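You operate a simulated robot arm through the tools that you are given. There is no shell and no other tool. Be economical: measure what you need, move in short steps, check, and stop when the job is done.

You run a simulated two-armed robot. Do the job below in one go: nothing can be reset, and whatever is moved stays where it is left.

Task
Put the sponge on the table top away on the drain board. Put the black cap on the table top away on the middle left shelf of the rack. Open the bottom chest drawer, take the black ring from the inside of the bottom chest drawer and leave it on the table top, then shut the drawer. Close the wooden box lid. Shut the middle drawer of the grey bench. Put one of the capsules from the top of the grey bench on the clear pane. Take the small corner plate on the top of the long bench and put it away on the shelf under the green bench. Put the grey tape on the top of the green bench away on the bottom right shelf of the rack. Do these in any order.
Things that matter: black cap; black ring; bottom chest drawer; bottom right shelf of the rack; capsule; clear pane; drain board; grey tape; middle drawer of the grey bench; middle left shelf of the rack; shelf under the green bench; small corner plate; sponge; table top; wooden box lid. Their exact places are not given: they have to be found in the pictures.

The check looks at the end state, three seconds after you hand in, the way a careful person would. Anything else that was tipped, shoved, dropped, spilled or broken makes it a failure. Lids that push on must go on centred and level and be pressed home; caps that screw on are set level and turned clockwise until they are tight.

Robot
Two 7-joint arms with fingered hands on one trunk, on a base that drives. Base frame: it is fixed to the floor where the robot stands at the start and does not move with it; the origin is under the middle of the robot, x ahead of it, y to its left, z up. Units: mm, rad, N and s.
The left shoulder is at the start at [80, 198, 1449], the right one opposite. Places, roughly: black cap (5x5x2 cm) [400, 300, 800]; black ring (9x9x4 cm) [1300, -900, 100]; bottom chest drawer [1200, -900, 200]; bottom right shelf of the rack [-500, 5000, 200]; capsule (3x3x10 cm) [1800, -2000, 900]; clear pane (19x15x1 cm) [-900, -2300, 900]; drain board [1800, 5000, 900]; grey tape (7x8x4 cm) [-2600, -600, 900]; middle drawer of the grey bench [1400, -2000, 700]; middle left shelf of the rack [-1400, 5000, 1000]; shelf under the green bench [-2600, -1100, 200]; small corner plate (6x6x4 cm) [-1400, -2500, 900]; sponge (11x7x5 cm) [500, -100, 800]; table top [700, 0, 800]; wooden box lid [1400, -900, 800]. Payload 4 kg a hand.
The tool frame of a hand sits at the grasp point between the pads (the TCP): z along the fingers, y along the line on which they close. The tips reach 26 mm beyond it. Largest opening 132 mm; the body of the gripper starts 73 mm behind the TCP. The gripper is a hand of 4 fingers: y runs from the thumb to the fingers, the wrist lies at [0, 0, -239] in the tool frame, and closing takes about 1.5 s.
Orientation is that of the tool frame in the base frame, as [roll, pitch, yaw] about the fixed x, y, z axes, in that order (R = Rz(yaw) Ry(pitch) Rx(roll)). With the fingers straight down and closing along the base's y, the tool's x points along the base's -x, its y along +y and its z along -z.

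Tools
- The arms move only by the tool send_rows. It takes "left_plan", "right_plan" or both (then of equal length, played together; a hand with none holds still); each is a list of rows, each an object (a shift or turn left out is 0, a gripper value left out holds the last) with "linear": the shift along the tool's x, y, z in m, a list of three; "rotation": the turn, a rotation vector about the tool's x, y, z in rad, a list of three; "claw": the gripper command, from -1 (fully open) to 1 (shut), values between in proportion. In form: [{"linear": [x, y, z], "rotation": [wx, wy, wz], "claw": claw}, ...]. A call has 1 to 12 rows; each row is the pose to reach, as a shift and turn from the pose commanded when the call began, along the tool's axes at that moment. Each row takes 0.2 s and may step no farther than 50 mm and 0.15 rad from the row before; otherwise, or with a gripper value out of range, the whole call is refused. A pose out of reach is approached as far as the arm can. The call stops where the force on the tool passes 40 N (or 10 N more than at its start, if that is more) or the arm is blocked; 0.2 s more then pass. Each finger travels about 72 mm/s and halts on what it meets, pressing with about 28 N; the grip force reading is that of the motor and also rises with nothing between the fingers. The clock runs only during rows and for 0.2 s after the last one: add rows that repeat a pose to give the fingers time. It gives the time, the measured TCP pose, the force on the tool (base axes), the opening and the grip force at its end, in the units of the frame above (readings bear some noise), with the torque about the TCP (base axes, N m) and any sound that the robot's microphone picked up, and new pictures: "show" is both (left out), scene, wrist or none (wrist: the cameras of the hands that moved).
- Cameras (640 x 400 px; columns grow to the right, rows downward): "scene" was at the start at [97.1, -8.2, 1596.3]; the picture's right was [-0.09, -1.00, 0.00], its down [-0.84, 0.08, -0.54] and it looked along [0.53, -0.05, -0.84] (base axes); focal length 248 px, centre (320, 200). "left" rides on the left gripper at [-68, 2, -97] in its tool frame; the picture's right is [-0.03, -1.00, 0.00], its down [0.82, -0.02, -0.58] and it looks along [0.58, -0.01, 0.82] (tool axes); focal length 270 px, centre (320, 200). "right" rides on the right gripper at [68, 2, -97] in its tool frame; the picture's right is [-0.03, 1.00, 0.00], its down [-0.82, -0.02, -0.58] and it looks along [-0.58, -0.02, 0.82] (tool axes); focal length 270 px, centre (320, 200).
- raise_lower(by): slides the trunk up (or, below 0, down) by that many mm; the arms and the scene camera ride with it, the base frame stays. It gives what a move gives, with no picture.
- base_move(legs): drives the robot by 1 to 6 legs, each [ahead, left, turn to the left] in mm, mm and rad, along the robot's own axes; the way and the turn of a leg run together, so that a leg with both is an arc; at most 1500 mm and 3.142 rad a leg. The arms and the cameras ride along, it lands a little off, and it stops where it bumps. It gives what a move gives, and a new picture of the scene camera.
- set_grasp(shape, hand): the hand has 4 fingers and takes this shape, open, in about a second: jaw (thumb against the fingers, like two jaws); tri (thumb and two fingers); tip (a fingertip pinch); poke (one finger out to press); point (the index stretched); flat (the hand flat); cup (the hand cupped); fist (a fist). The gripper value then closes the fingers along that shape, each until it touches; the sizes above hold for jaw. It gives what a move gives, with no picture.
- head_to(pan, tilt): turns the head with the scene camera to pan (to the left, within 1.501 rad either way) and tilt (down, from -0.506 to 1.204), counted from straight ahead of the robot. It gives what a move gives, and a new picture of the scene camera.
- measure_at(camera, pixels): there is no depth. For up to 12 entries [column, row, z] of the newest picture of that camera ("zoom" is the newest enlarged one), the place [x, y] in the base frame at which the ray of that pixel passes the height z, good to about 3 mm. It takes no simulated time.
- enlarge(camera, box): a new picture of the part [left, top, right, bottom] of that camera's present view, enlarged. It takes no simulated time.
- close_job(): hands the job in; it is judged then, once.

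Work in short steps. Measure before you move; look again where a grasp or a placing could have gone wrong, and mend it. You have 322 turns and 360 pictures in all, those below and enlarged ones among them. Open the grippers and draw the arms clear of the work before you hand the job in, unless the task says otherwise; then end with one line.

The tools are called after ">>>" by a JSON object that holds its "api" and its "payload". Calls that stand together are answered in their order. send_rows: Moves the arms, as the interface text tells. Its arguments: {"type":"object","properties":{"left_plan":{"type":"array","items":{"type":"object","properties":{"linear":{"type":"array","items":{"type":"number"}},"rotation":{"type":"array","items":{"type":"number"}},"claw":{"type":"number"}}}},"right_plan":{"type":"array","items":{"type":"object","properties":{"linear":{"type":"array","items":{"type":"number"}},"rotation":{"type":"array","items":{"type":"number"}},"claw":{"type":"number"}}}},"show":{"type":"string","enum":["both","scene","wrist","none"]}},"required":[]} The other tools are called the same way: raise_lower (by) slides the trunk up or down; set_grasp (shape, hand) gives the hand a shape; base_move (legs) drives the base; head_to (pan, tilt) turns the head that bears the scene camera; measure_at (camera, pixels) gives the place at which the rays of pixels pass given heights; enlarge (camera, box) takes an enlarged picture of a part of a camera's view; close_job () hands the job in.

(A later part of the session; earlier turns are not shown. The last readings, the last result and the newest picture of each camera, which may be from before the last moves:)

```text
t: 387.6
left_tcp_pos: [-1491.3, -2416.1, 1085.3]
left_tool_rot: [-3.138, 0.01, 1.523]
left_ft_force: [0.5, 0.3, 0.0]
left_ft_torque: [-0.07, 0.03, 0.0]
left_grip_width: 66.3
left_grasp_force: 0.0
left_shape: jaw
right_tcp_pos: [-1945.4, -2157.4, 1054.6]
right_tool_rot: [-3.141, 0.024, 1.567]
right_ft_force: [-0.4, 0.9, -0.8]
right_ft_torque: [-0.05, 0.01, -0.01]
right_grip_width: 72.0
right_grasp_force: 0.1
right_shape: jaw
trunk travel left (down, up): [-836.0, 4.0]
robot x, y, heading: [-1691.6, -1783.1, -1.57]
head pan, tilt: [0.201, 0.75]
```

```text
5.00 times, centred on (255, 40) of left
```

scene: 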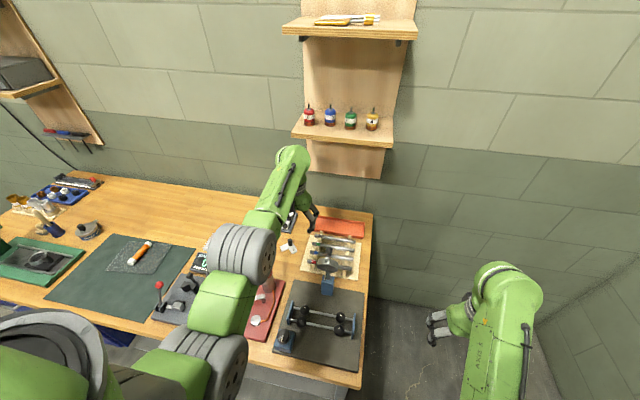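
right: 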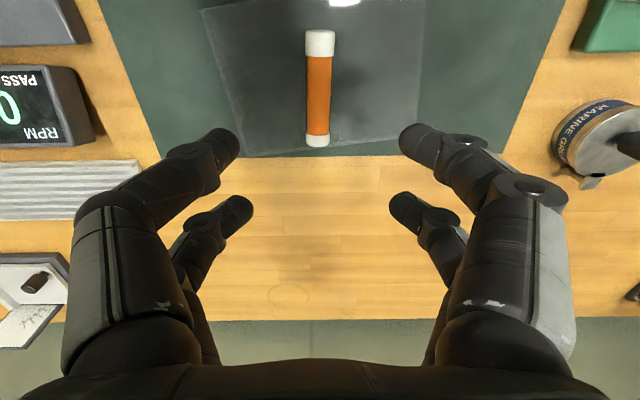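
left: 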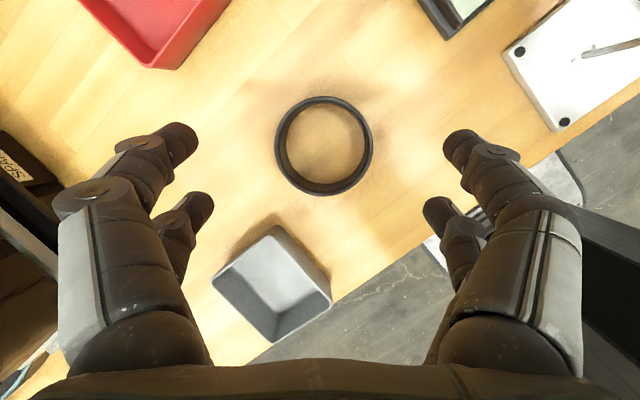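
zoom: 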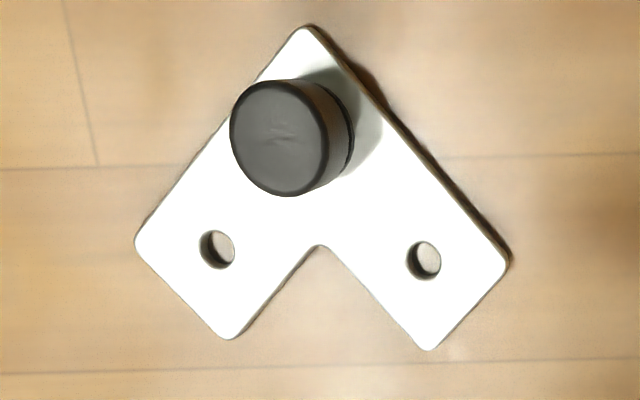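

Plate knob at ≈(-1427,-2472). Move the left hand over it so the forward finger pair will straddle the knob, then lower the trunk 130.

>>> {"api": "send_rows", "payload": {"left_plan": [{"linear": [-0.01, 0.02, 0]}, {"linear": [-0.02, 0.04, 0]}, {"linear": [-0.032, 0.064, 0]}, {"linear": [-0.032, 0.064, 0]}], "show": "none"}}

>>> {"api": "raise_lower", "payload": {"by": -130}}

>>> {"api": "enlarge", "payload": {"camera": "left", "box": [0, 0, 640, 400]}}

```text
t: 388.6
left_tcp_pos: [-1428.5, -2462.4, 1078.7]
left_tool_rot: [-3.14, 0.0, 1.524]
left_ft_force: [0.0, -0.3, -0.1]
left_ft_torque: [-0.02, -0.01, 0.02]
left_grip_width: 66.4
left_grasp_force: 0.2
left_shape: jaw
right_tcp_pos: [-1946.4, -2169.0, 1049.7]
right_tool_rot: [-3.141, 0.014, 1.566]
right_ft_force: [0.2, -0.7, -0.1]
right_ft_torque: [0.0, -0.02, 0.03]
right_grip_width: 72.2
right_grasp_force: 0.0
right_shape: jaw
trunk travel left (down, up): [-836.0, 4.0]
robot x, y, heading: [-1694.6, -1783.2, -1.57]
head pan, tilt: [0.201, 0.75]
```

```text
t: 390.1
left_tcp_pos: [-1428.4, -2457.2, 949.6]
left_tool_rot: [-3.138, 0.001, 1.524]
left_ft_force: [0.4, 0.1, 0.3]
left_ft_torque: [-0.01, -0.01, -0.02]
left_grip_width: 66.1
left_grasp_force: 0.1
left_shape: jaw
right_tcp_pos: [-1946.5, -2163.9, 921.3]
right_tool_rot: [-3.14, 0.015, 1.568]
right_ft_force: [-0.2, 1.7, 0.6]
right_ft_torque: [0.02, 0.0, -0.01]
right_grip_width: 72.1
right_grasp_force: 0.1
right_shape: jaw
trunk travel left (down, up): [-706.0, 134.0]
robot x, y, heading: [-1690.1, -1785.3, -1.564]
head pan, tilt: [0.201, 0.75]
```

```text
1.00 times, centred on (320, 200) of left
```

zoom: 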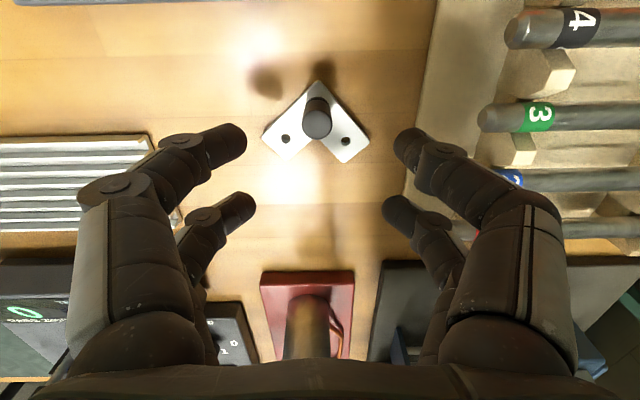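

Knob at about 15 mm ahead of the TCP; I want ~20. Shift back 5 mm and lower 45.

>>> {"api": "send_rows", "payload": {"left_plan": [{"linear": [0.005, 0.002, 0]}, {"linear": [0.005, 0.002, 0]}], "show": "none"}}

>>> {"api": "raise_lower", "payload": {"by": -44}}

>>> {"api": "enlarge", "payload": {"camera": "left", "box": [160, 60, 480, 260]}}

```text
t: 390.7
left_tcp_pos: [-1426.1, -2454.0, 949.4]
left_tool_rot: [-3.137, 0.001, 1.523]
left_ft_force: [-0.2, 0.2, -0.2]
left_ft_torque: [-0.02, -0.01, 0.0]
left_grip_width: 66.5
left_grasp_force: 0.1
left_shape: jaw
right_tcp_pos: [-1946.4, -2166.4, 921.0]
right_tool_rot: [-3.14, 0.018, 1.568]
right_ft_force: [-0.6, 0.3, 0.6]
right_ft_torque: [0.0, 0.01, 0.02]
right_grip_width: 72.0
right_grasp_force: 0.1
right_shape: jaw
trunk travel left (down, up): [-706.0, 134.0]
robot x, y, heading: [-1690.2, -1781.1, -1.57]
head pan, tilt: [0.201, 0.75]
```

```text
t: 391.6
left_tcp_pos: [-1427.1, -2454.6, 905.4]
left_tool_rot: [-3.139, 0.002, 1.521]
left_ft_force: [-0.4, -0.6, 0.0]
left_ft_torque: [-0.05, 0.01, 0.01]
left_grip_width: 66.2
left_grasp_force: 0.0
left_shape: jaw
right_tcp_pos: [-1944.6, -2166.5, 878.0]
right_tool_rot: [-3.141, 0.015, 1.569]
right_ft_force: [-0.3, 0.4, -0.1]
right_ft_torque: [-0.03, 0.01, 0.01]
right_grip_width: 72.0
right_grasp_force: 0.0
right_shape: jaw
trunk travel left (down, up): [-662.0, 178.0]
robot x, y, heading: [-1691.0, -1782.2, -1.567]
head pan, tilt: [0.201, 0.75]
```

```text
2.00 times, centred on (320, 160) of left
```

zoom: 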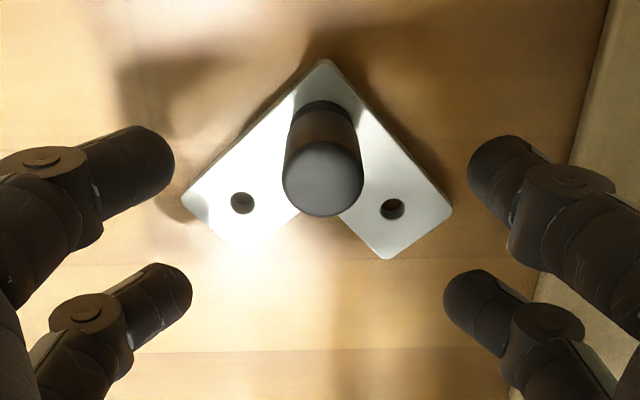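

The forward pair lines up with the knob. Close gently.

>>> {"api": "send_rows", "payload": {"left_plan": [{"claw": 0.3}, {"claw": 0.6}, {"claw": 0.8}, {"claw": 1.0}, {"claw": 1.0}, {"claw": 1.0}], "show": "wrist"}}

```text
t: 393.0
left_tcp_pos: [-1426.6, -2454.8, 904.3]
left_tool_rot: [-3.136, 0.002, 1.524]
left_ft_force: [-0.3, -0.8, 0.4]
left_ft_torque: [-0.02, -0.02, -0.01]
left_grip_width: 3.6
left_grasp_force: 28.5
left_shape: jaw
right_tcp_pos: [-1944.9, -2166.7, 877.8]
right_tool_rot: [3.141, 0.017, 1.567]
right_ft_force: [-0.8, 0.0, -0.5]
right_ft_torque: [0.02, -0.02, -0.01]
right_grip_width: 71.9
right_grasp_force: 0.1
right_shape: jaw
trunk travel left (down, up): [-662.0, 178.0]
robot x, y, heading: [-1692.2, -1782.6, -1.569]
head pan, tilt: [0.201, 0.75]
```

left: 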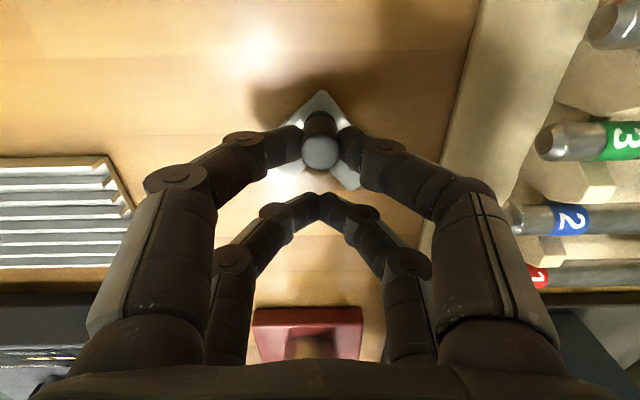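

The forward pair holds the knob. Raise the trunk 40 and check.

>>> {"api": "raise_lower", "payload": {"by": 40}}

>>> {"api": "enlarge", "payload": {"camera": "left", "box": [160, 60, 480, 260]}}

```text
t: 393.8
left_tcp_pos: [-1425.9, -2454.0, 944.5]
left_tool_rot: [-3.138, 0.0, 1.523]
left_ft_force: [-0.2, -0.3, -0.9]
left_ft_torque: [0.0, 0.03, 0.0]
left_grip_width: 3.7
left_grasp_force: 28.3
left_shape: jaw
right_tcp_pos: [-1944.5, -2166.6, 917.3]
right_tool_rot: [3.141, 0.015, 1.568]
right_ft_force: [-1.2, 0.3, -0.2]
right_ft_torque: [0.0, -0.02, -0.03]
right_grip_width: 72.1
right_grasp_force: 0.1
right_shape: jaw
trunk travel left (down, up): [-702.0, 138.0]
robot x, y, heading: [-1690.8, -1780.5, -1.567]
head pan, tilt: [0.201, 0.75]
```

```text
2.00 times, centred on (320, 160) of left
```

zoom: 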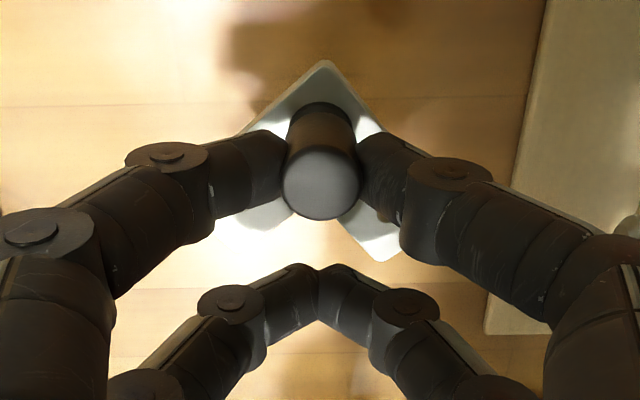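

The plate is lifted. Raise fully, sidestep to the lane, and back out.

>>> {"api": "raise_lower", "payload": {"by": 136}}

>>> {"api": "send_rows", "payload": {"left_plan": [{"linear": [0, -0.022, 0]}, {"linear": [0, -0.044, 0]}, {"linear": [0, -0.066, 0]}, {"linear": [0, -0.066, 0]}], "show": "none"}}

>>> {"api": "base_move", "payload": {"legs": [[-420, 0, 0]]}}

>>> {"api": "head_to", "payload": {"pan": -1.2, "tilt": 0.7}}

```text
t: 395.5
left_tcp_pos: [-1425.9, -2455.2, 1081.2]
left_tool_rot: [-3.138, 0.0, 1.524]
left_ft_force: [0.7, 1.0, -1.2]
left_ft_torque: [0.0, 0.02, 0.02]
left_grip_width: 3.7
left_grasp_force: 27.9
left_shape: jaw
right_tcp_pos: [-1946.1, -2165.9, 1052.5]
right_tool_rot: [-3.141, 0.016, 1.567]
right_ft_force: [0.0, 0.2, -0.8]
right_ft_torque: [-0.01, 0.02, -0.01]
right_grip_width: 72.2
right_grasp_force: 0.1
right_shape: jaw
trunk travel left (down, up): [-838.0, 2.0]
robot x, y, heading: [-1692.1, -1783.8, -1.573]
head pan, tilt: [0.201, 0.75]
```

```text
t: 396.5
left_tcp_pos: [-1491.4, -2452.8, 1079.8]
left_tool_rot: [-3.136, 0.0, 1.522]
left_ft_force: [0.3, -0.4, -0.9]
left_ft_torque: [0.01, 0.02, 0.01]
left_grip_width: 3.7
left_grasp_force: 28.1
left_shape: jaw
right_tcp_pos: [-1945.3, -2164.8, 1052.7]
right_tool_rot: [3.141, 0.015, 1.568]
right_ft_force: [0.1, 1.5, -0.3]
right_ft_torque: [0.01, 0.03, 0.02]
right_grip_width: 72.1
right_grasp_force: 0.1
right_shape: jaw
trunk travel left (down, up): [-838.0, 2.0]
robot x, y, heading: [-1690.6, -1783.6, -1.561]
head pan, tilt: [0.201, 0.75]
```

```text
t: 399.0
left_tcp_pos: [-1493.7, -2038.2, 1078.7]
left_tool_rot: [-3.135, -0.001, 1.524]
left_ft_force: [-0.1, -0.1, 0.0]
left_ft_torque: [0.03, 0.05, -0.04]
left_grip_width: 3.7
left_grasp_force: 28.5
left_shape: jaw
right_tcp_pos: [-1946.6, -1752.4, 1051.9]
right_tool_rot: [-3.141, 0.01, 1.569]
right_ft_force: [-1.0, -0.3, 0.1]
right_ft_torque: [0.02, 0.0, 0.02]
right_grip_width: 71.8
right_grasp_force: 0.0
right_shape: jaw
trunk travel left (down, up): [-838.0, 2.0]
robot x, y, heading: [-1692.3, -1364.1, -1.568]
head pan, tilt: [0.201, 0.75]
```

scene: 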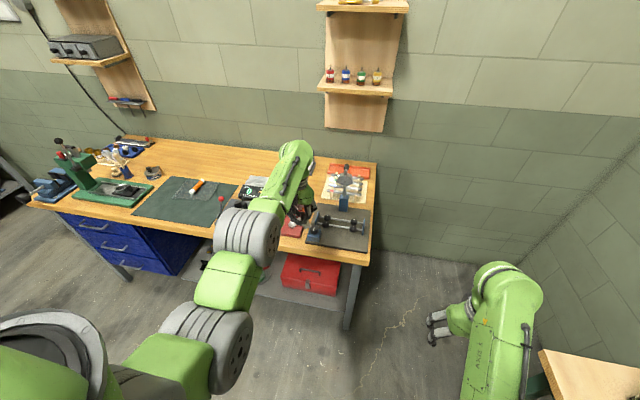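

```text
t: 400.6
left_tcp_pos: [-1493.2, -2035.4, 1082.0]
left_tool_rot: [-3.137, 0.002, 1.524]
left_ft_force: [-0.1, -0.5, -0.5]
left_ft_torque: [0.02, 0.03, 0.0]
left_grip_width: 3.5
left_grasp_force: 28.5
left_shape: jaw
right_tcp_pos: [-1947.5, -1750.7, 1053.4]
right_tool_rot: [-3.141, 0.015, 1.568]
right_ft_force: [0.1, 0.4, 0.6]
right_ft_torque: [0.03, 0.01, 0.01]
right_grip_width: 72.5
right_grasp_force: 0.1
right_shape: jaw
trunk travel left (down, up): [-838.0, 2.0]
robot x, y, heading: [-1694.9, -1364.7, -1.563]
head pan, tilt: [-1.201, 0.7]
```

scene: 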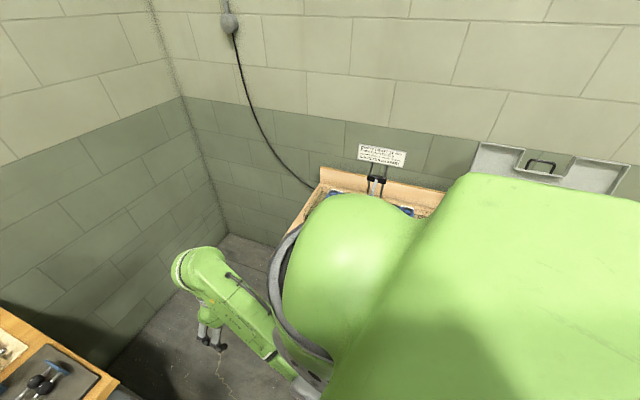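

Retract the left hand a bit, move away from the green bench, and turn to face it (heading -x).

>>> {"api": "send_rows", "payload": {"left_plan": [{"linear": [0.04, 0, 0]}, {"linear": [0.08, 0, 0]}, {"linear": [0.12, 0, 0]}, {"linear": [0.16, 0, 0]}, {"linear": [0.18, 0, 0]}], "show": "none"}}

>>> {"api": "base_move", "payload": {"legs": [[-250, 500, 0], [0, 0, -1.575]]}}

>>> {"api": "head_to", "payload": {"pan": 0.0, "tilt": 0.5}}

```text
t: 401.8
left_tcp_pos: [-1485.3, -1855.4, 1081.3]
left_tool_rot: [-3.138, 0.001, 1.524]
left_ft_force: [-0.5, 0.9, -0.3]
left_ft_torque: [0.0, -0.02, 0.02]
left_grip_width: 3.7
left_grasp_force: 27.6
left_shape: jaw
right_tcp_pos: [-1946.2, -1749.2, 1053.2]
right_tool_rot: [3.142, 0.019, 1.567]
right_ft_force: [-0.9, -0.5, 1.6]
right_ft_torque: [-0.04, -0.01, 0.01]
right_grip_width: 72.0
right_grasp_force: 0.0
right_shape: jaw
trunk travel left (down, up): [-838.0, 2.0]
robot x, y, heading: [-1696.0, -1366.9, -1.563]
head pan, tilt: [-1.201, 0.7]
```

```text
t: 408.8
left_tcp_pos: [-1683.4, -1319.3, 1081.2]
left_tool_rot: [-3.137, 0.003, -0.057]
left_ft_force: [-0.2, -0.5, -0.9]
left_ft_torque: [-0.02, 0.01, -0.01]
left_grip_width: 3.6
left_grasp_force: 28.3
left_shape: jaw
right_tcp_pos: [-1571.4, -859.4, 1052.4]
right_tool_rot: [3.141, 0.017, -0.016]
right_ft_force: [-0.6, 0.2, -0.2]
right_ft_torque: [0.0, -0.01, 0.0]
right_grip_width: 72.2
right_grasp_force: 0.0
right_shape: jaw
trunk travel left (down, up): [-838.0, 2.0]
robot x, y, heading: [-1194.4, -1114.2, 3.131]
head pan, tilt: [-1.201, 0.7]
```

scene: 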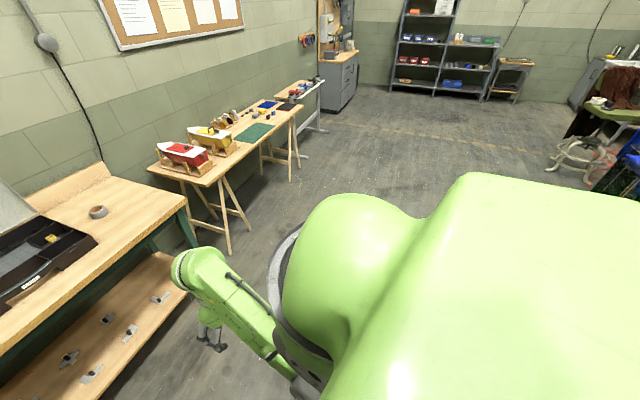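

```text
t: 410.2
left_tcp_pos: [-1682.2, -1318.2, 1082.3]
left_tool_rot: [-3.138, 0.002, -0.057]
left_ft_force: [1.0, -0.2, -1.0]
left_ft_torque: [0.01, -0.01, 0.0]
left_grip_width: 3.7
left_grasp_force: 28.1
left_shape: jaw
right_tcp_pos: [-1572.8, -857.7, 1052.3]
right_tool_rot: [3.14, 0.015, -0.016]
right_ft_force: [0.4, -0.7, 0.5]
right_ft_torque: [-0.01, -0.03, 0.0]
right_grip_width: 72.1
right_grasp_force: 0.1
right_shape: jaw
trunk travel left (down, up): [-838.0, 2.0]
robot x, y, heading: [-1194.2, -1114.5, 3.137]
head pan, tilt: [0.0, 0.499]
```

scene: 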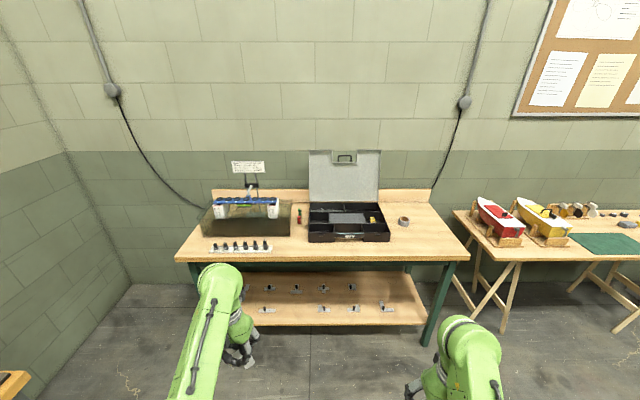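

The shelf under the green bench already holds similar plates; the tape is at (404,221). Enlarge and measure.

>>> {"api": "enlarge", "payload": {"camera": "scene", "box": [170, 180, 480, 350]}}

>>> {"api": "measure_at", "payload": {"camera": "scene", "pixels": [[404, 221, 850], [178, 262, 850], [470, 260, 850], [248, 326, 200], [425, 324, 200], [248, 326, 280], [300, 275, 250], [265, 310, 250], [386, 307, 250], [430, 345, 0]]}}

```text
2.06 times, centred on (325, 265) of scene
```

zoom: 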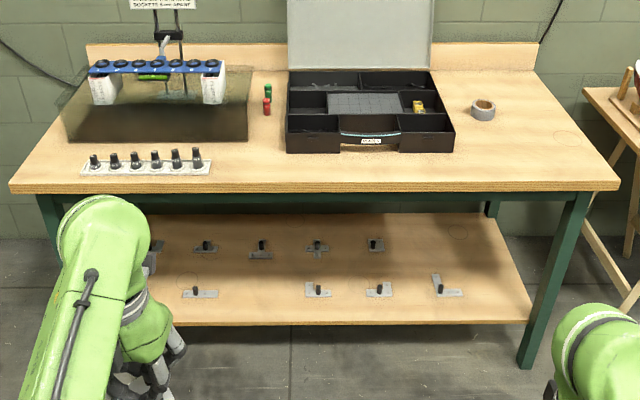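

```text
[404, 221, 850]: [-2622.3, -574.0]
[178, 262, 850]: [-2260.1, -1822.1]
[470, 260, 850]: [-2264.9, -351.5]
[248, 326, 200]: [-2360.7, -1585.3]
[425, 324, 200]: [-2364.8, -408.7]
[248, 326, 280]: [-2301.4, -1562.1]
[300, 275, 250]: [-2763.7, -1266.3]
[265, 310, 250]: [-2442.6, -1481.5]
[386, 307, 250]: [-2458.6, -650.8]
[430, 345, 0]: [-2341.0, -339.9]
```

Plan: place the plate on the free part of the shelf's front row (≈(-2430,-1265)). Turn so the left hand leads and the right stays outside the bench.

>>> {"api": "base_move", "payload": {"legs": [[400, 258, 0], [0, 0, -0.6]]}}

>>> {"api": "raise_lower", "payload": {"by": -400}}

>>> {"api": "raise_lower", "payload": {"by": -380}}

>>> {"api": "head_to", "payload": {"pan": 0.5, "tilt": 0.4}}

```text
t: 414.7
left_tcp_pos: [-2112.6, -1261.0, 1080.7]
left_tool_rot: [-3.137, 0.001, -0.66]
left_ft_force: [-0.1, 0.7, -0.6]
left_ft_torque: [0.01, 0.01, 0.0]
left_grip_width: 3.6
left_grasp_force: 28.0
left_shape: jaw
right_tcp_pos: [-1760.6, -943.5, 1052.9]
right_tool_rot: [3.141, 0.015, -0.616]
right_ft_force: [0.2, 0.0, -0.5]
right_ft_torque: [-0.01, 0.02, -0.04]
right_grip_width: 72.0
right_grasp_force: 0.1
right_shape: jaw
trunk travel left (down, up): [-838.0, 2.0]
robot x, y, heading: [-1592.6, -1365.3, 2.537]
head pan, tilt: [0.0, 0.499]
```

scene: 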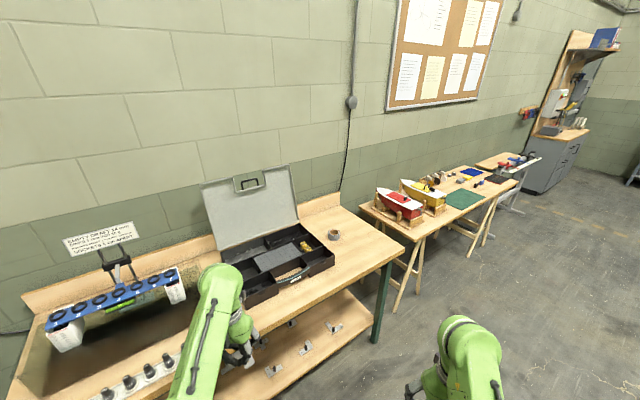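

```text
t: 418.5
left_tcp_pos: [-2111.6, -1260.8, 680.3]
left_tool_rot: [-3.138, 0.003, -0.66]
left_ft_force: [0.1, 0.0, -0.6]
left_ft_torque: [-0.01, -0.01, 0.03]
left_grip_width: 3.7
left_grasp_force: 28.4
left_shape: jaw
right_tcp_pos: [-1759.6, -942.7, 652.2]
right_tool_rot: [-3.141, 0.015, -0.615]
right_ft_force: [-0.5, 0.4, 0.0]
right_ft_torque: [-0.03, -0.01, 0.03]
right_grip_width: 72.3
right_grasp_force: 0.1
right_shape: jaw
trunk travel left (down, up): [-438.0, 402.0]
robot x, y, heading: [-1594.9, -1371.9, 2.532]
head pan, tilt: [0.0, 0.499]
```

```text
t: 422.2
left_tcp_pos: [-2112.7, -1260.3, 301.2]
left_tool_rot: [-3.14, 0.0, -0.661]
left_ft_force: [0.8, 0.6, -0.6]
left_ft_torque: [-0.01, -0.01, 0.0]
left_grip_width: 3.5
left_grasp_force: 28.1
left_shape: jaw
right_tcp_pos: [-1759.0, -943.3, 274.2]
right_tool_rot: [-3.141, 0.017, -0.616]
right_ft_force: [1.5, 0.4, 0.0]
right_ft_torque: [-0.02, 0.01, 0.02]
right_grip_width: 72.1
right_grasp_force: 0.1
right_shape: jaw
trunk travel left (down, up): [-58.0, 782.0]
robot x, y, heading: [-1592.7, -1369.5, 2.536]
head pan, tilt: [0.0, 0.499]
```

```text
t: 423.1
left_tcp_pos: [-2112.5, -1259.5, 301.0]
left_tool_rot: [-3.138, 0.002, -0.658]
left_ft_force: [-0.3, 0.9, -0.7]
left_ft_torque: [0.01, 0.01, 0.0]
left_grip_width: 3.5
left_grasp_force: 27.6
left_shape: jaw
right_tcp_pos: [-1759.8, -943.3, 271.7]
right_tool_rot: [-3.139, 0.016, -0.616]
right_ft_force: [0.2, 0.7, 0.2]
right_ft_torque: [0.01, 0.0, -0.02]
right_grip_width: 72.0
right_grasp_force: 0.1
right_shape: jaw
trunk travel left (down, up): [-58.0, 782.0]
robot x, y, heading: [-1593.9, -1371.7, 2.535]
head pan, tilt: [0.499, 0.4]
```

scene: 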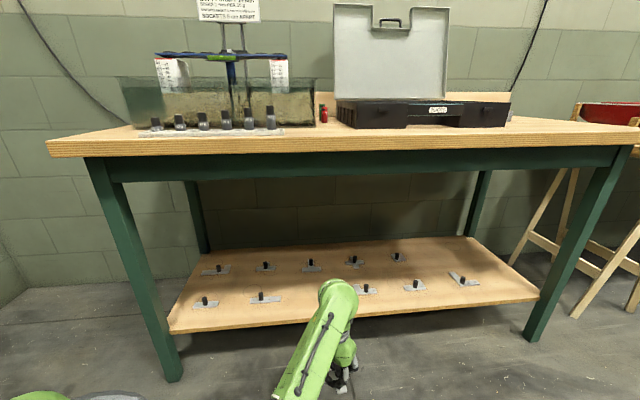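

>>> {"api": "measure_at", "payload": {"camera": "scene", "pixels": [[172, 381, 0], [530, 340, 0], [170, 334, 200], [170, 334, 230], [540, 300, 200], [540, 300, 230], [210, 300, 230], [265, 297, 230], [367, 288, 230], [312, 292, 230], [417, 284, 230], [312, 268, 230]]}}

>>> {"api": "enlarge", "payload": {"camera": "scene", "box": [160, 220, 560, 400]}}

```text
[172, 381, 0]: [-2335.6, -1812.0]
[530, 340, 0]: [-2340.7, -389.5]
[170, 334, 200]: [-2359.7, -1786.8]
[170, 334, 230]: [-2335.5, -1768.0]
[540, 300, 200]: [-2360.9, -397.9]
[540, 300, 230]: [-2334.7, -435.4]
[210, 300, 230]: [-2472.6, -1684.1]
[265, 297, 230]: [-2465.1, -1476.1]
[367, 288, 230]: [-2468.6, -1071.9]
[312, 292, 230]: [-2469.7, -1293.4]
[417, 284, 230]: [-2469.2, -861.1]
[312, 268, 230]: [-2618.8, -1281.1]
```

```text
1.60 times, centred on (360, 310) of scene
```

zoom: 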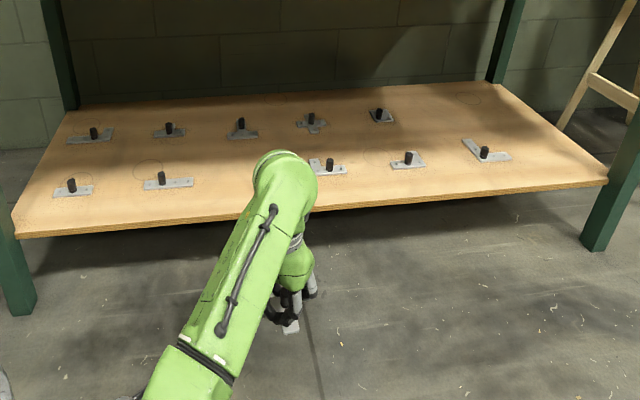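

There is a free place in the middle of the shelf's front row, (-2465,-1280); shelf z≈228. Raise 30 and drive in under the bench.

>>> {"api": "raise_lower", "payload": {"by": 30}}

>>> {"api": "base_move", "payload": {"legs": [[115, 90, 0]]}}

>>> {"api": "enlarge", "payload": {"camera": "left", "box": [0, 0, 640, 400]}}

```text
t: 423.9
left_tcp_pos: [-2112.3, -1259.9, 331.6]
left_tool_rot: [-3.137, 0.0, -0.66]
left_ft_force: [-0.7, 0.0, -0.1]
left_ft_torque: [-0.02, -0.01, 0.01]
left_grip_width: 3.9
left_grasp_force: 27.7
left_shape: jaw
right_tcp_pos: [-1760.6, -943.8, 302.6]
right_tool_rot: [-3.141, 0.015, -0.617]
right_ft_force: [-0.5, 0.4, 0.2]
right_ft_torque: [-0.02, 0.0, 0.02]
right_grip_width: 72.0
right_grasp_force: 0.1
right_shape: jaw
trunk travel left (down, up): [-88.0, 752.0]
robot x, y, heading: [-1595.5, -1370.3, 2.53]
head pan, tilt: [0.499, 0.4]
```

```text
t: 425.2
left_tcp_pos: [-2257.7, -1267.6, 331.3]
left_tool_rot: [-3.136, -0.001, -0.659]
left_ft_force: [0.3, 0.9, -1.2]
left_ft_torque: [-0.04, 0.0, 0.01]
left_grip_width: 3.5
left_grasp_force: 28.5
left_shape: jaw
right_tcp_pos: [-1905.9, -952.2, 302.7]
right_tool_rot: [-3.14, 0.015, -0.616]
right_ft_force: [-0.4, -0.3, 0.2]
right_ft_torque: [-0.04, 0.01, 0.02]
right_grip_width: 71.9
right_grasp_force: 0.1
right_shape: jaw
trunk travel left (down, up): [-88.0, 752.0]
robot x, y, heading: [-1734.5, -1377.1, 2.533]
head pan, tilt: [0.499, 0.4]
```

scene: 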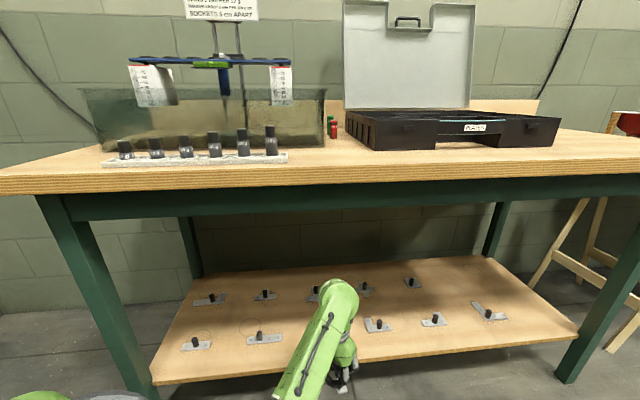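

```text
1.00 times, centred on (320, 200) of left
```

zoom: 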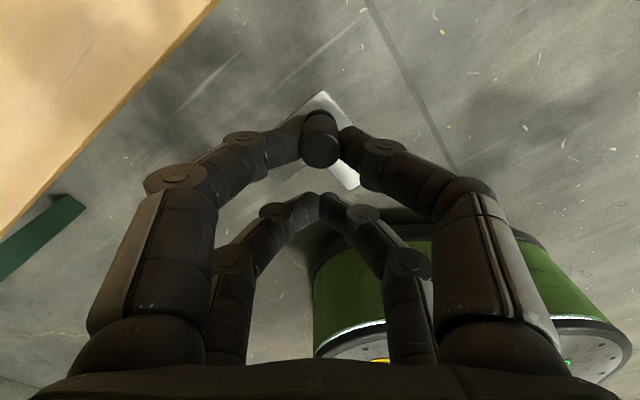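

Clear. Drive the remaining (-170,-17) world.

>>> {"api": "base_move", "payload": {"legs": [[130, 111, 0]]}}

>>> {"api": "enlarge", "payload": {"camera": "left", "box": [0, 0, 640, 400]}}

```text
t: 426.7
left_tcp_pos: [-2426.9, -1283.4, 330.8]
left_tool_rot: [-3.136, 0.002, -0.66]
left_ft_force: [0.5, -0.2, -1.1]
left_ft_torque: [0.04, 0.0, 0.01]
left_grip_width: 3.6
left_grasp_force: 28.3
left_shape: jaw
right_tcp_pos: [-2074.1, -967.8, 303.3]
right_tool_rot: [3.141, 0.016, -0.618]
right_ft_force: [-0.8, 0.0, -0.2]
right_ft_torque: [0.01, 0.01, -0.03]
right_grip_width: 72.3
right_grasp_force: 0.1
right_shape: jaw
trunk travel left (down, up): [-88.0, 752.0]
robot x, y, heading: [-1905.4, -1393.1, 2.533]
head pan, tilt: [0.499, 0.4]
```

scene: 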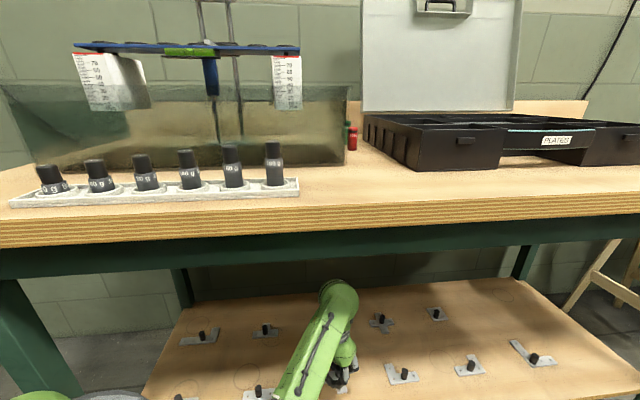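

```text
1.00 times, centred on (320, 200) of left
```

zoom: 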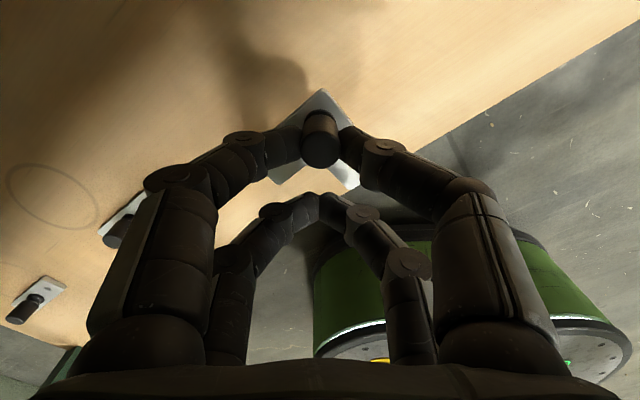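

The plate is over the free spot. Lower the trunk 50, then a few mm more by the arm until contact.

>>> {"api": "raise_lower", "payload": {"by": -48}}

>>> {"api": "send_rows", "payload": {"left_plan": [{"linear": [0, 0, 0.003]}, {"linear": [0, 0, 0.006]}, {"linear": [0, 0, 0.009]}, {"linear": [0, 0, 0.012]}, {"linear": [0, 0, 0.015]}], "show": "wrist"}}

```text
t: 427.6
left_tcp_pos: [-2427.8, -1284.7, 283.2]
left_tool_rot: [-3.139, 0.003, -0.661]
left_ft_force: [0.2, 0.5, -0.8]
left_ft_torque: [0.0, 0.02, 0.03]
left_grip_width: 3.6
left_grasp_force: 28.1
left_shape: jaw
right_tcp_pos: [-2074.9, -967.9, 254.3]
right_tool_rot: [3.141, 0.014, -0.616]
right_ft_force: [-0.7, 1.1, 0.1]
right_ft_torque: [-0.01, -0.04, 0.0]
right_grip_width: 72.2
right_grasp_force: 0.1
right_shape: jaw
trunk travel left (down, up): [-40.0, 800.0]
robot x, y, heading: [-1906.3, -1397.6, 2.535]
head pan, tilt: [0.499, 0.4]
```

```text
t: 428.8
left_tcp_pos: [-2427.1, -1283.7, 267.9]
left_tool_rot: [-3.135, 0.001, -0.66]
left_ft_force: [0.2, 0.0, -0.5]
left_ft_torque: [-0.02, 0.0, -0.01]
left_grip_width: 3.4
left_grasp_force: 27.7
left_shape: jaw
right_tcp_pos: [-2075.8, -966.1, 255.0]
right_tool_rot: [-3.14, 0.015, -0.617]
right_ft_force: [-0.6, 0.0, 0.2]
right_ft_torque: [0.0, -0.01, 0.01]
right_grip_width: 72.0
right_grasp_force: 0.0
right_shape: jaw
trunk travel left (down, up): [-40.0, 800.0]
robot x, y, heading: [-1906.4, -1395.2, 2.528]
head pan, tilt: [0.499, 0.4]
```

left: 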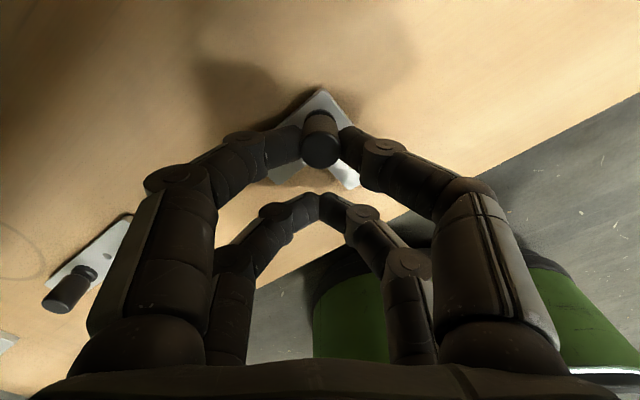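

No contact yet; lower further.

>>> {"api": "send_rows", "payload": {"left_plan": [{"linear": [0, 0, 0.003]}, {"linear": [0, 0, 0.006]}, {"linear": [0, 0, 0.009]}, {"linear": [0, 0, 0.012]}, {"linear": [0, 0, 0.015]}, {"linear": [0, 0, 0.018]}, {"linear": [0, 0, 0.021]}], "show": "wrist"}}

```text
t: 430.0
left_tcp_pos: [-2429.2, -1282.0, 261.7]
left_tool_rot: [-3.141, 0.019, -0.662]
left_ft_force: [2.3, -1.5, 15.7]
left_ft_torque: [0.17, 0.15, 0.01]
left_grip_width: 6.2
left_grasp_force: 27.8
left_shape: jaw
right_tcp_pos: [-2074.0, -966.9, 255.9]
right_tool_rot: [3.141, 0.021, -0.619]
right_ft_force: [0.1, 0.3, -1.2]
right_ft_torque: [-0.01, 0.01, -0.03]
right_grip_width: 72.3
right_grasp_force: 0.1
right_shape: jaw
trunk travel left (down, up): [-40.0, 800.0]
robot x, y, heading: [-1905.3, -1397.4, 2.533]
head pan, tilt: [0.499, 0.4]
stopped in row 5 (left hand): the force on the tool passed its limit (the readings are from after the stop); the commanded pose is now the measured one
```

left: 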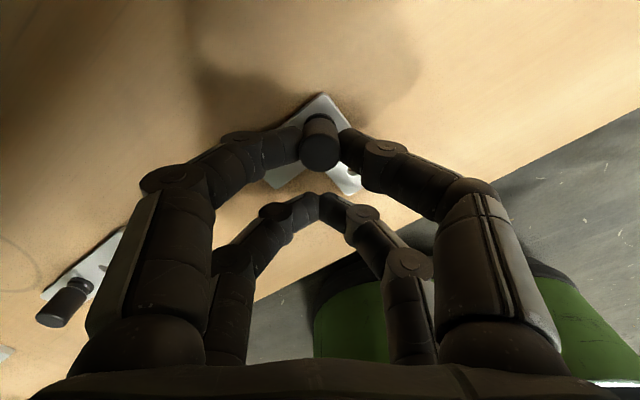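

Contact. Open gently, then rise straight up.

>>> {"api": "send_rows", "payload": {"left_plan": [{"linear": [0, 0, -0.001], "claw": 0.7}, {"linear": [0, 0, -0.001], "claw": 0.4}, {"linear": [0, 0, -0.001], "claw": 0.1}, {"linear": [0, 0, -0.001], "claw": 0}, {"linear": [0, 0, -0.001], "claw": 0}, {"linear": [0, 0, -0.02], "claw": 0}, {"linear": [0, 0, -0.04], "claw": 0}, {"linear": [0, 0, -0.06], "claw": 0}], "show": "wrist"}}

```text
t: 431.8
left_tcp_pos: [-2428.3, -1283.6, 317.4]
left_tool_rot: [3.141, 0.009, -0.662]
left_ft_force: [0.3, -0.8, 0.9]
left_ft_torque: [0.02, 0.01, -0.03]
left_grip_width: 65.4
left_grasp_force: 0.1
left_shape: jaw
right_tcp_pos: [-2073.9, -966.9, 255.4]
right_tool_rot: [3.141, 0.017, -0.617]
right_ft_force: [-0.5, -0.6, -0.2]
right_ft_torque: [0.02, -0.01, 0.01]
right_grip_width: 71.9
right_grasp_force: 0.0
right_shape: jaw
trunk travel left (down, up): [-40.0, 800.0]
robot x, y, heading: [-1910.4, -1395.7, 2.53]
head pan, tilt: [0.499, 0.4]
```

left: 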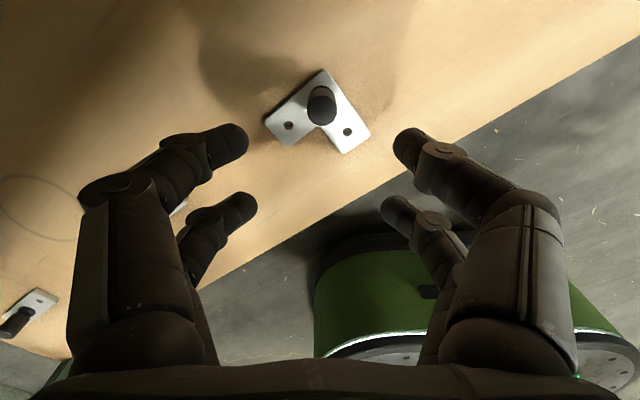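

Plate lies flat on the shelf. Back out and raise the trunk.

>>> {"api": "base_move", "payload": {"legs": [[-260, -205, 0]]}}

>>> {"api": "raise_lower", "payload": {"by": 400}}

>>> {"api": "raise_lower", "payload": {"by": 395}}

```text
t: 433.9
left_tcp_pos: [-2099.4, -1264.9, 318.0]
left_tool_rot: [-3.138, 0.009, -0.659]
left_ft_force: [0.5, 0.0, -0.1]
left_ft_torque: [0.0, -0.01, 0.02]
left_grip_width: 65.4
left_grasp_force: 0.0
left_shape: jaw
right_tcp_pos: [-1744.6, -949.5, 255.2]
right_tool_rot: [-3.142, 0.019, -0.616]
right_ft_force: [1.0, -0.3, 0.4]
right_ft_torque: [0.04, 0.03, 0.01]
right_grip_width: 72.3
right_grasp_force: 0.1
right_shape: jaw
trunk travel left (down, up): [-40.0, 800.0]
robot x, y, heading: [-1579.0, -1377.7, 2.534]
head pan, tilt: [0.499, 0.4]
```

scene: 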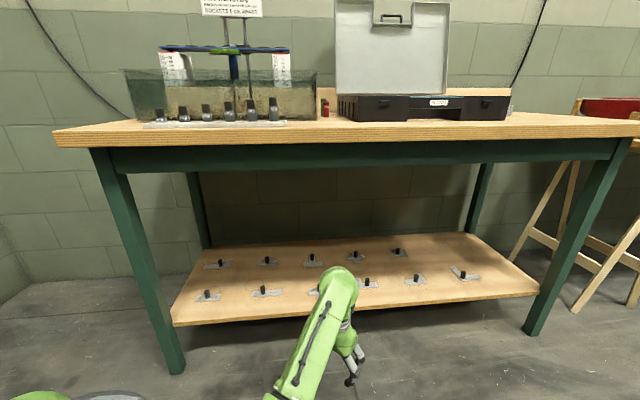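

```text
t: 437.8
left_tcp_pos: [-2100.0, -1264.9, 716.3]
left_tool_rot: [-3.138, 0.011, -0.659]
left_ft_force: [-0.5, -0.9, 0.9]
left_ft_torque: [0.01, 0.03, -0.03]
left_grip_width: 65.4
left_grasp_force: 0.0
left_shape: jaw
right_tcp_pos: [-1746.2, -948.6, 655.2]
right_tool_rot: [3.142, 0.018, -0.616]
right_ft_force: [-0.3, -0.4, 0.7]
right_ft_torque: [0.0, -0.02, 0.01]
right_grip_width: 72.3
right_grasp_force: 0.1
right_shape: jaw
trunk travel left (down, up): [-440.0, 400.0]
robot x, y, heading: [-1581.1, -1377.1, 2.531]
head pan, tilt: [0.499, 0.4]
```

```text
t: 441.6
left_tcp_pos: [-2100.6, -1264.4, 1112.4]
left_tool_rot: [-3.137, 0.011, -0.66]
left_ft_force: [-0.4, 0.1, 0.4]
left_ft_torque: [0.0, 0.0, 0.01]
left_grip_width: 65.3
left_grasp_force: 0.1
left_shape: jaw
right_tcp_pos: [-1745.4, -948.6, 1050.4]
right_tool_rot: [3.141, 0.018, -0.615]
right_ft_force: [1.2, -0.8, -0.6]
right_ft_torque: [-0.03, -0.01, -0.02]
right_grip_width: 72.0
right_grasp_force: 0.1
right_shape: jaw
trunk travel left (down, up): [-835.0, 5.0]
robot x, y, heading: [-1577.4, -1378.8, 2.538]
head pan, tilt: [0.499, 0.4]
```

Now the tape at ≈(-2622,-574). Turn square to the green bench and position for the right hand, drawing the left hand back.

>>> {"api": "base_move", "payload": {"legs": [[0, 0, 0.6], [0, -655, 0]]}}

>>> {"api": "send_rows", "payload": {"left_plan": [{"linear": [0.04, 0, 0]}, {"linear": [0.08, 0, 0]}, {"linear": [0.11, 0, 0]}], "show": "none"}}

>>> {"api": "head_to", "payload": {"pan": -0.05, "tilt": 0.6}}

>>> {"api": "enlarge", "payload": {"camera": "scene", "box": [180, 120, 460, 290]}}

```text
t: 446.8
left_tcp_pos: [-2071.1, -938.6, 1111.7]
left_tool_rot: [-3.138, 0.01, -0.043]
left_ft_force: [0.5, 0.3, 0.4]
left_ft_torque: [0.0, -0.04, -0.02]
left_grip_width: 65.6
left_grasp_force: 0.0
left_shape: jaw
right_tcp_pos: [-1965.2, -475.5, 1049.8]
right_tool_rot: [-3.14, 0.017, -0.001]
right_ft_force: [-0.6, -0.2, 0.7]
right_ft_torque: [-0.01, 0.03, 0.01]
right_grip_width: 72.2
right_grasp_force: 0.0
right_shape: jaw
trunk travel left (down, up): [-835.0, 5.0]
robot x, y, heading: [-1584.7, -726.7, -3.134]
head pan, tilt: [0.499, 0.4]
```

scene: 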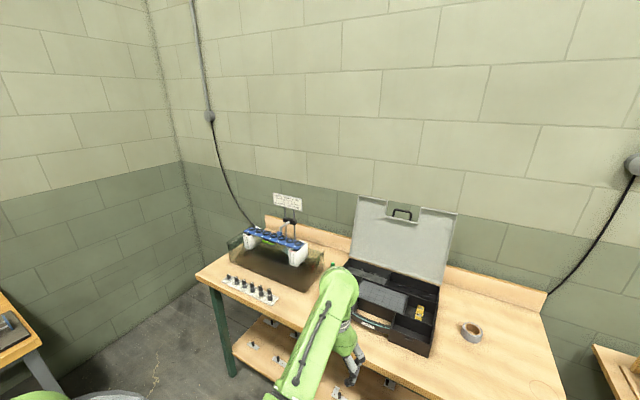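

```text
t: 447.6
left_tcp_pos: [-1960.8, -941.6, 1104.1]
left_tool_rot: [-3.14, 0.016, -0.046]
left_ft_force: [0.8, 0.0, 1.0]
left_ft_torque: [0.0, -0.02, -0.03]
left_grip_width: 65.5
left_grasp_force: 0.0
left_shape: jaw
left hand out of reach, approached as far as the arm can: row 2, 3
right_tcp_pos: [-1964.5, -474.7, 1049.4]
right_tool_rot: [3.141, 0.019, -0.002]
right_ft_force: [-0.2, -0.6, -0.8]
right_ft_torque: [0.0, -0.02, -0.02]
right_grip_width: 72.1
right_grasp_force: 0.1
right_shape: jaw
trunk travel left (down, up): [-835.0, 5.0]
robot x, y, heading: [-1581.2, -727.2, -3.139]
head pan, tilt: [0.499, 0.4]
```

```text
t: 448.6
left_tcp_pos: [-1963.2, -942.5, 1102.7]
left_tool_rot: [-3.141, 0.016, -0.044]
left_ft_force: [0.3, 0.5, -0.4]
left_ft_torque: [0.0, -0.01, -0.02]
left_grip_width: 65.6
left_grasp_force: 0.1
left_shape: jaw
right_tcp_pos: [-1965.2, -473.7, 1050.7]
right_tool_rot: [-3.14, 0.018, -0.002]
right_ft_force: [0.3, -0.2, 0.7]
right_ft_torque: [-0.03, -0.02, -0.01]
right_grip_width: 71.9
right_grasp_force: 0.0
right_shape: jaw
trunk travel left (down, up): [-835.0, 5.0]
robot x, y, heading: [-1578.3, -727.7, -3.132]
head pan, tilt: [-0.051, 0.6]
```

scene: 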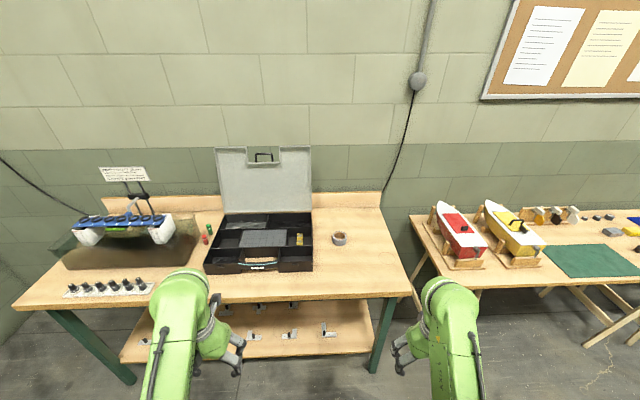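

```text
2.29 times, centred on (320, 205) of scene
```

zoom: 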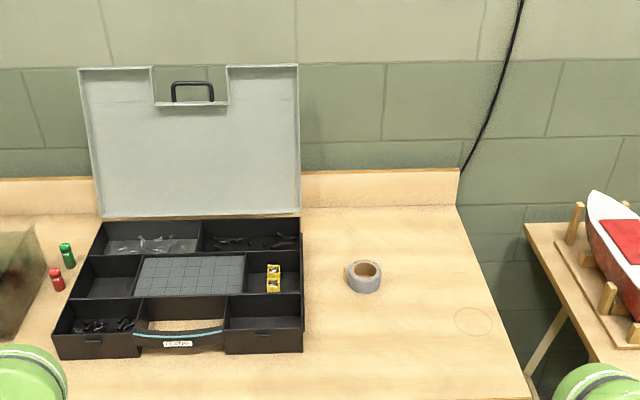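

>>> {"api": "measure_at", "payload": {"camera": "scene", "pixels": [[339, 235, 890], [339, 238, 850], [410, 296, 850], [15, 308, 850], [312, 272, 850], [310, 214, 900]]}}

```text
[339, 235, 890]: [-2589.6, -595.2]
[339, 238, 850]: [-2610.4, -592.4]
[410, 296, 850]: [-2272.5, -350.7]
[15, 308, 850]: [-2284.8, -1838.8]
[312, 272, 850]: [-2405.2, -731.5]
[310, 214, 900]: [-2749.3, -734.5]
```

Slide the right hand left 119 mm and drive in 450 mm.

>>> {"api": "send_rows", "payload": {"right_plan": [{"linear": [0, 0.04, 0], "claw": -0.5}, {"linear": [0, 0.08, 0], "claw": -1}, {"linear": [0, 0.119, 0], "claw": -1}], "show": "none"}}

>>> {"api": "base_move", "payload": {"legs": [[450, 0, 0]]}}

>>> {"api": "send_rows", "payload": {"right_plan": [{"linear": [-0.045, 0, 0]}, {"linear": [-0.09, 0, 0]}, {"linear": [-0.13, 0, 0]}, {"linear": [-0.13, 0, 0]}], "show": "wrist"}}

```text
t: 449.4
left_tcp_pos: [-1961.9, -942.0, 1101.1]
left_tool_rot: [-3.139, 0.014, -0.045]
left_ft_force: [0.6, 0.4, -0.1]
left_ft_torque: [0.01, -0.02, 0.0]
left_grip_width: 65.7
left_grasp_force: 0.1
left_shape: jaw
right_tcp_pos: [-1964.4, -594.0, 1051.7]
right_tool_rot: [3.141, 0.016, -0.003]
right_ft_force: [-0.3, 0.2, -0.3]
right_ft_torque: [0.03, 0.01, 0.01]
right_grip_width: 131.9
right_grasp_force: 0.0
right_shape: jaw
trunk travel left (down, up): [-835.0, 5.0]
robot x, y, heading: [-1579.9, -728.7, -3.138]
head pan, tilt: [-0.051, 0.6]
```

```text
t: 452.1
left_tcp_pos: [-2403.0, -944.5, 1102.5]
left_tool_rot: [-3.139, 0.015, -0.044]
left_ft_force: [0.4, 0.4, -0.3]
left_ft_torque: [-0.03, 0.02, 0.01]
left_grip_width: 65.5
left_grasp_force: 0.1
left_shape: jaw
right_tcp_pos: [-2406.5, -596.8, 1052.3]
right_tool_rot: [-3.141, 0.019, -0.003]
right_ft_force: [-0.2, 0.6, -0.5]
right_ft_torque: [0.0, 0.01, -0.01]
right_grip_width: 132.0
right_grasp_force: 0.0
right_shape: jaw
trunk travel left (down, up): [-835.0, 5.0]
robot x, y, heading: [-2023.1, -730.3, -3.132]
head pan, tilt: [-0.051, 0.6]
```

scene: 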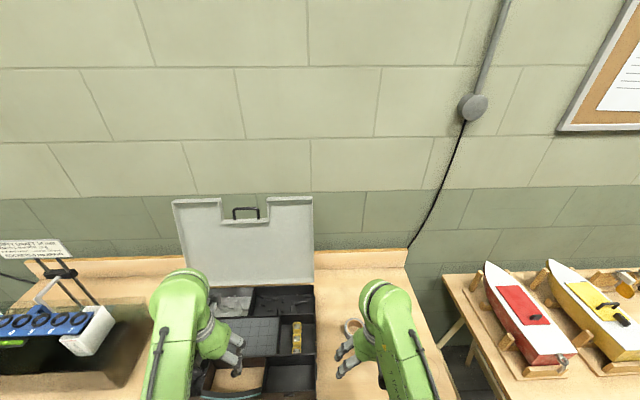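

```text
t: 453.1
left_tcp_pos: [-2406.0, -944.7, 1102.1]
left_tool_rot: [-3.14, 0.012, -0.046]
left_ft_force: [-1.1, -0.3, 0.4]
left_ft_torque: [0.01, -0.01, 0.0]
left_grip_width: 65.5
left_grasp_force: 0.1
left_shape: jaw
right_tcp_pos: [-2539.8, -595.0, 1054.2]
right_tool_rot: [3.141, 0.018, 0.0]
right_ft_force: [0.6, -0.8, -0.9]
right_ft_torque: [0.0, 0.03, 0.0]
right_grip_width: 132.0
right_grasp_force: 0.0
right_shape: jaw
trunk travel left (down, up): [-835.0, 5.0]
robot x, y, heading: [-2026.3, -729.8, -3.132]
head pan, tilt: [-0.051, 0.6]
```

right: 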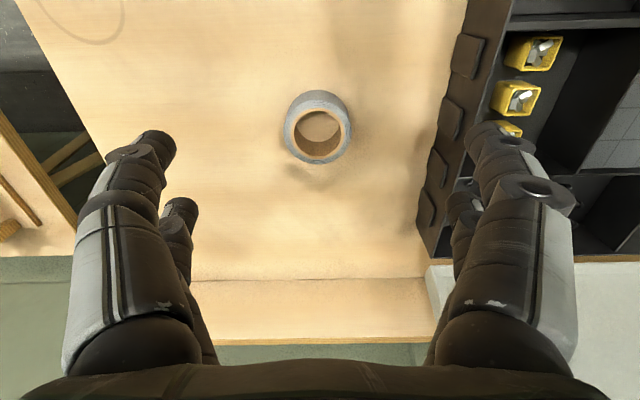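

>>> {"api": "measure_at", "payload": {"camera": "right", "pixels": [[318, 135, 890], [318, 135, 870], [284, 130, 890], [353, 128, 890], [318, 90, 860], [318, 164, 890]]}}

```text
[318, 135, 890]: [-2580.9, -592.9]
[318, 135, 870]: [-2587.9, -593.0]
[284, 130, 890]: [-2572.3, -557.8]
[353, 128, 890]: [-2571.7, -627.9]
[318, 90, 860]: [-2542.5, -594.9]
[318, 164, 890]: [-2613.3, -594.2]
```

Tape centre ≈(-2579,-593), ø70. Tilt the right hand forward 0.35 and approach.

>>> {"api": "send_rows", "payload": {"right_plan": [{"linear": [0, 0, 0.02], "rotation": [0, -0.12, 0]}, {"linear": [-0.005, 0, 0.05], "rotation": [0, -0.24, 0]}, {"linear": [-0.01, 0, 0.08], "rotation": [0, -0.35, 0]}, {"linear": [-0.015, 0, 0.1], "rotation": [0, -0.35, 0]}, {"linear": [-0.015, 0, 0.1], "rotation": [0, -0.35, 0]}], "show": "wrist"}}

```text
t: 454.3
left_tcp_pos: [-2407.0, -944.6, 1101.5]
left_tool_rot: [-3.138, 0.013, -0.046]
left_ft_force: [0.2, 0.2, 0.4]
left_ft_torque: [0.01, 0.01, 0.02]
left_grip_width: 65.6
left_grasp_force: 0.3
left_shape: jaw
right_tcp_pos: [-2557.3, -597.0, 953.6]
right_tool_rot: [3.141, 0.367, 0.0]
right_ft_force: [0.2, -0.5, 0.4]
right_ft_torque: [0.0, 0.01, 0.02]
right_grip_width: 131.8
right_grasp_force: 0.1
right_shape: jaw
trunk travel left (down, up): [-835.0, 5.0]
robot x, y, heading: [-2023.6, -731.3, -3.133]
head pan, tilt: [-0.051, 0.6]
```

right: 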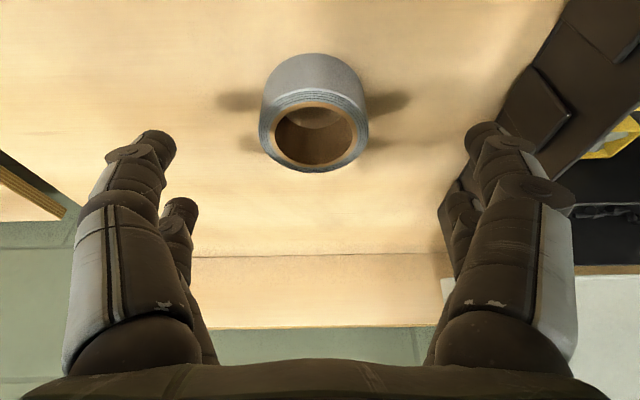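

>>> {"api": "measure_at", "payload": {"camera": "right", "pixels": [[313, 135, 890], [260, 125, 890], [368, 125, 890], [313, 172, 890], [312, 53, 856], [313, 92, 890]]}}

```text
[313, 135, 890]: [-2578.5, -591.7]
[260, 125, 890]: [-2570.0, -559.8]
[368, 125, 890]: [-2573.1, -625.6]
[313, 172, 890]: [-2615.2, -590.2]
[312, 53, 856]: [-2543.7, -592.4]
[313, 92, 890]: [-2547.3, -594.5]
```

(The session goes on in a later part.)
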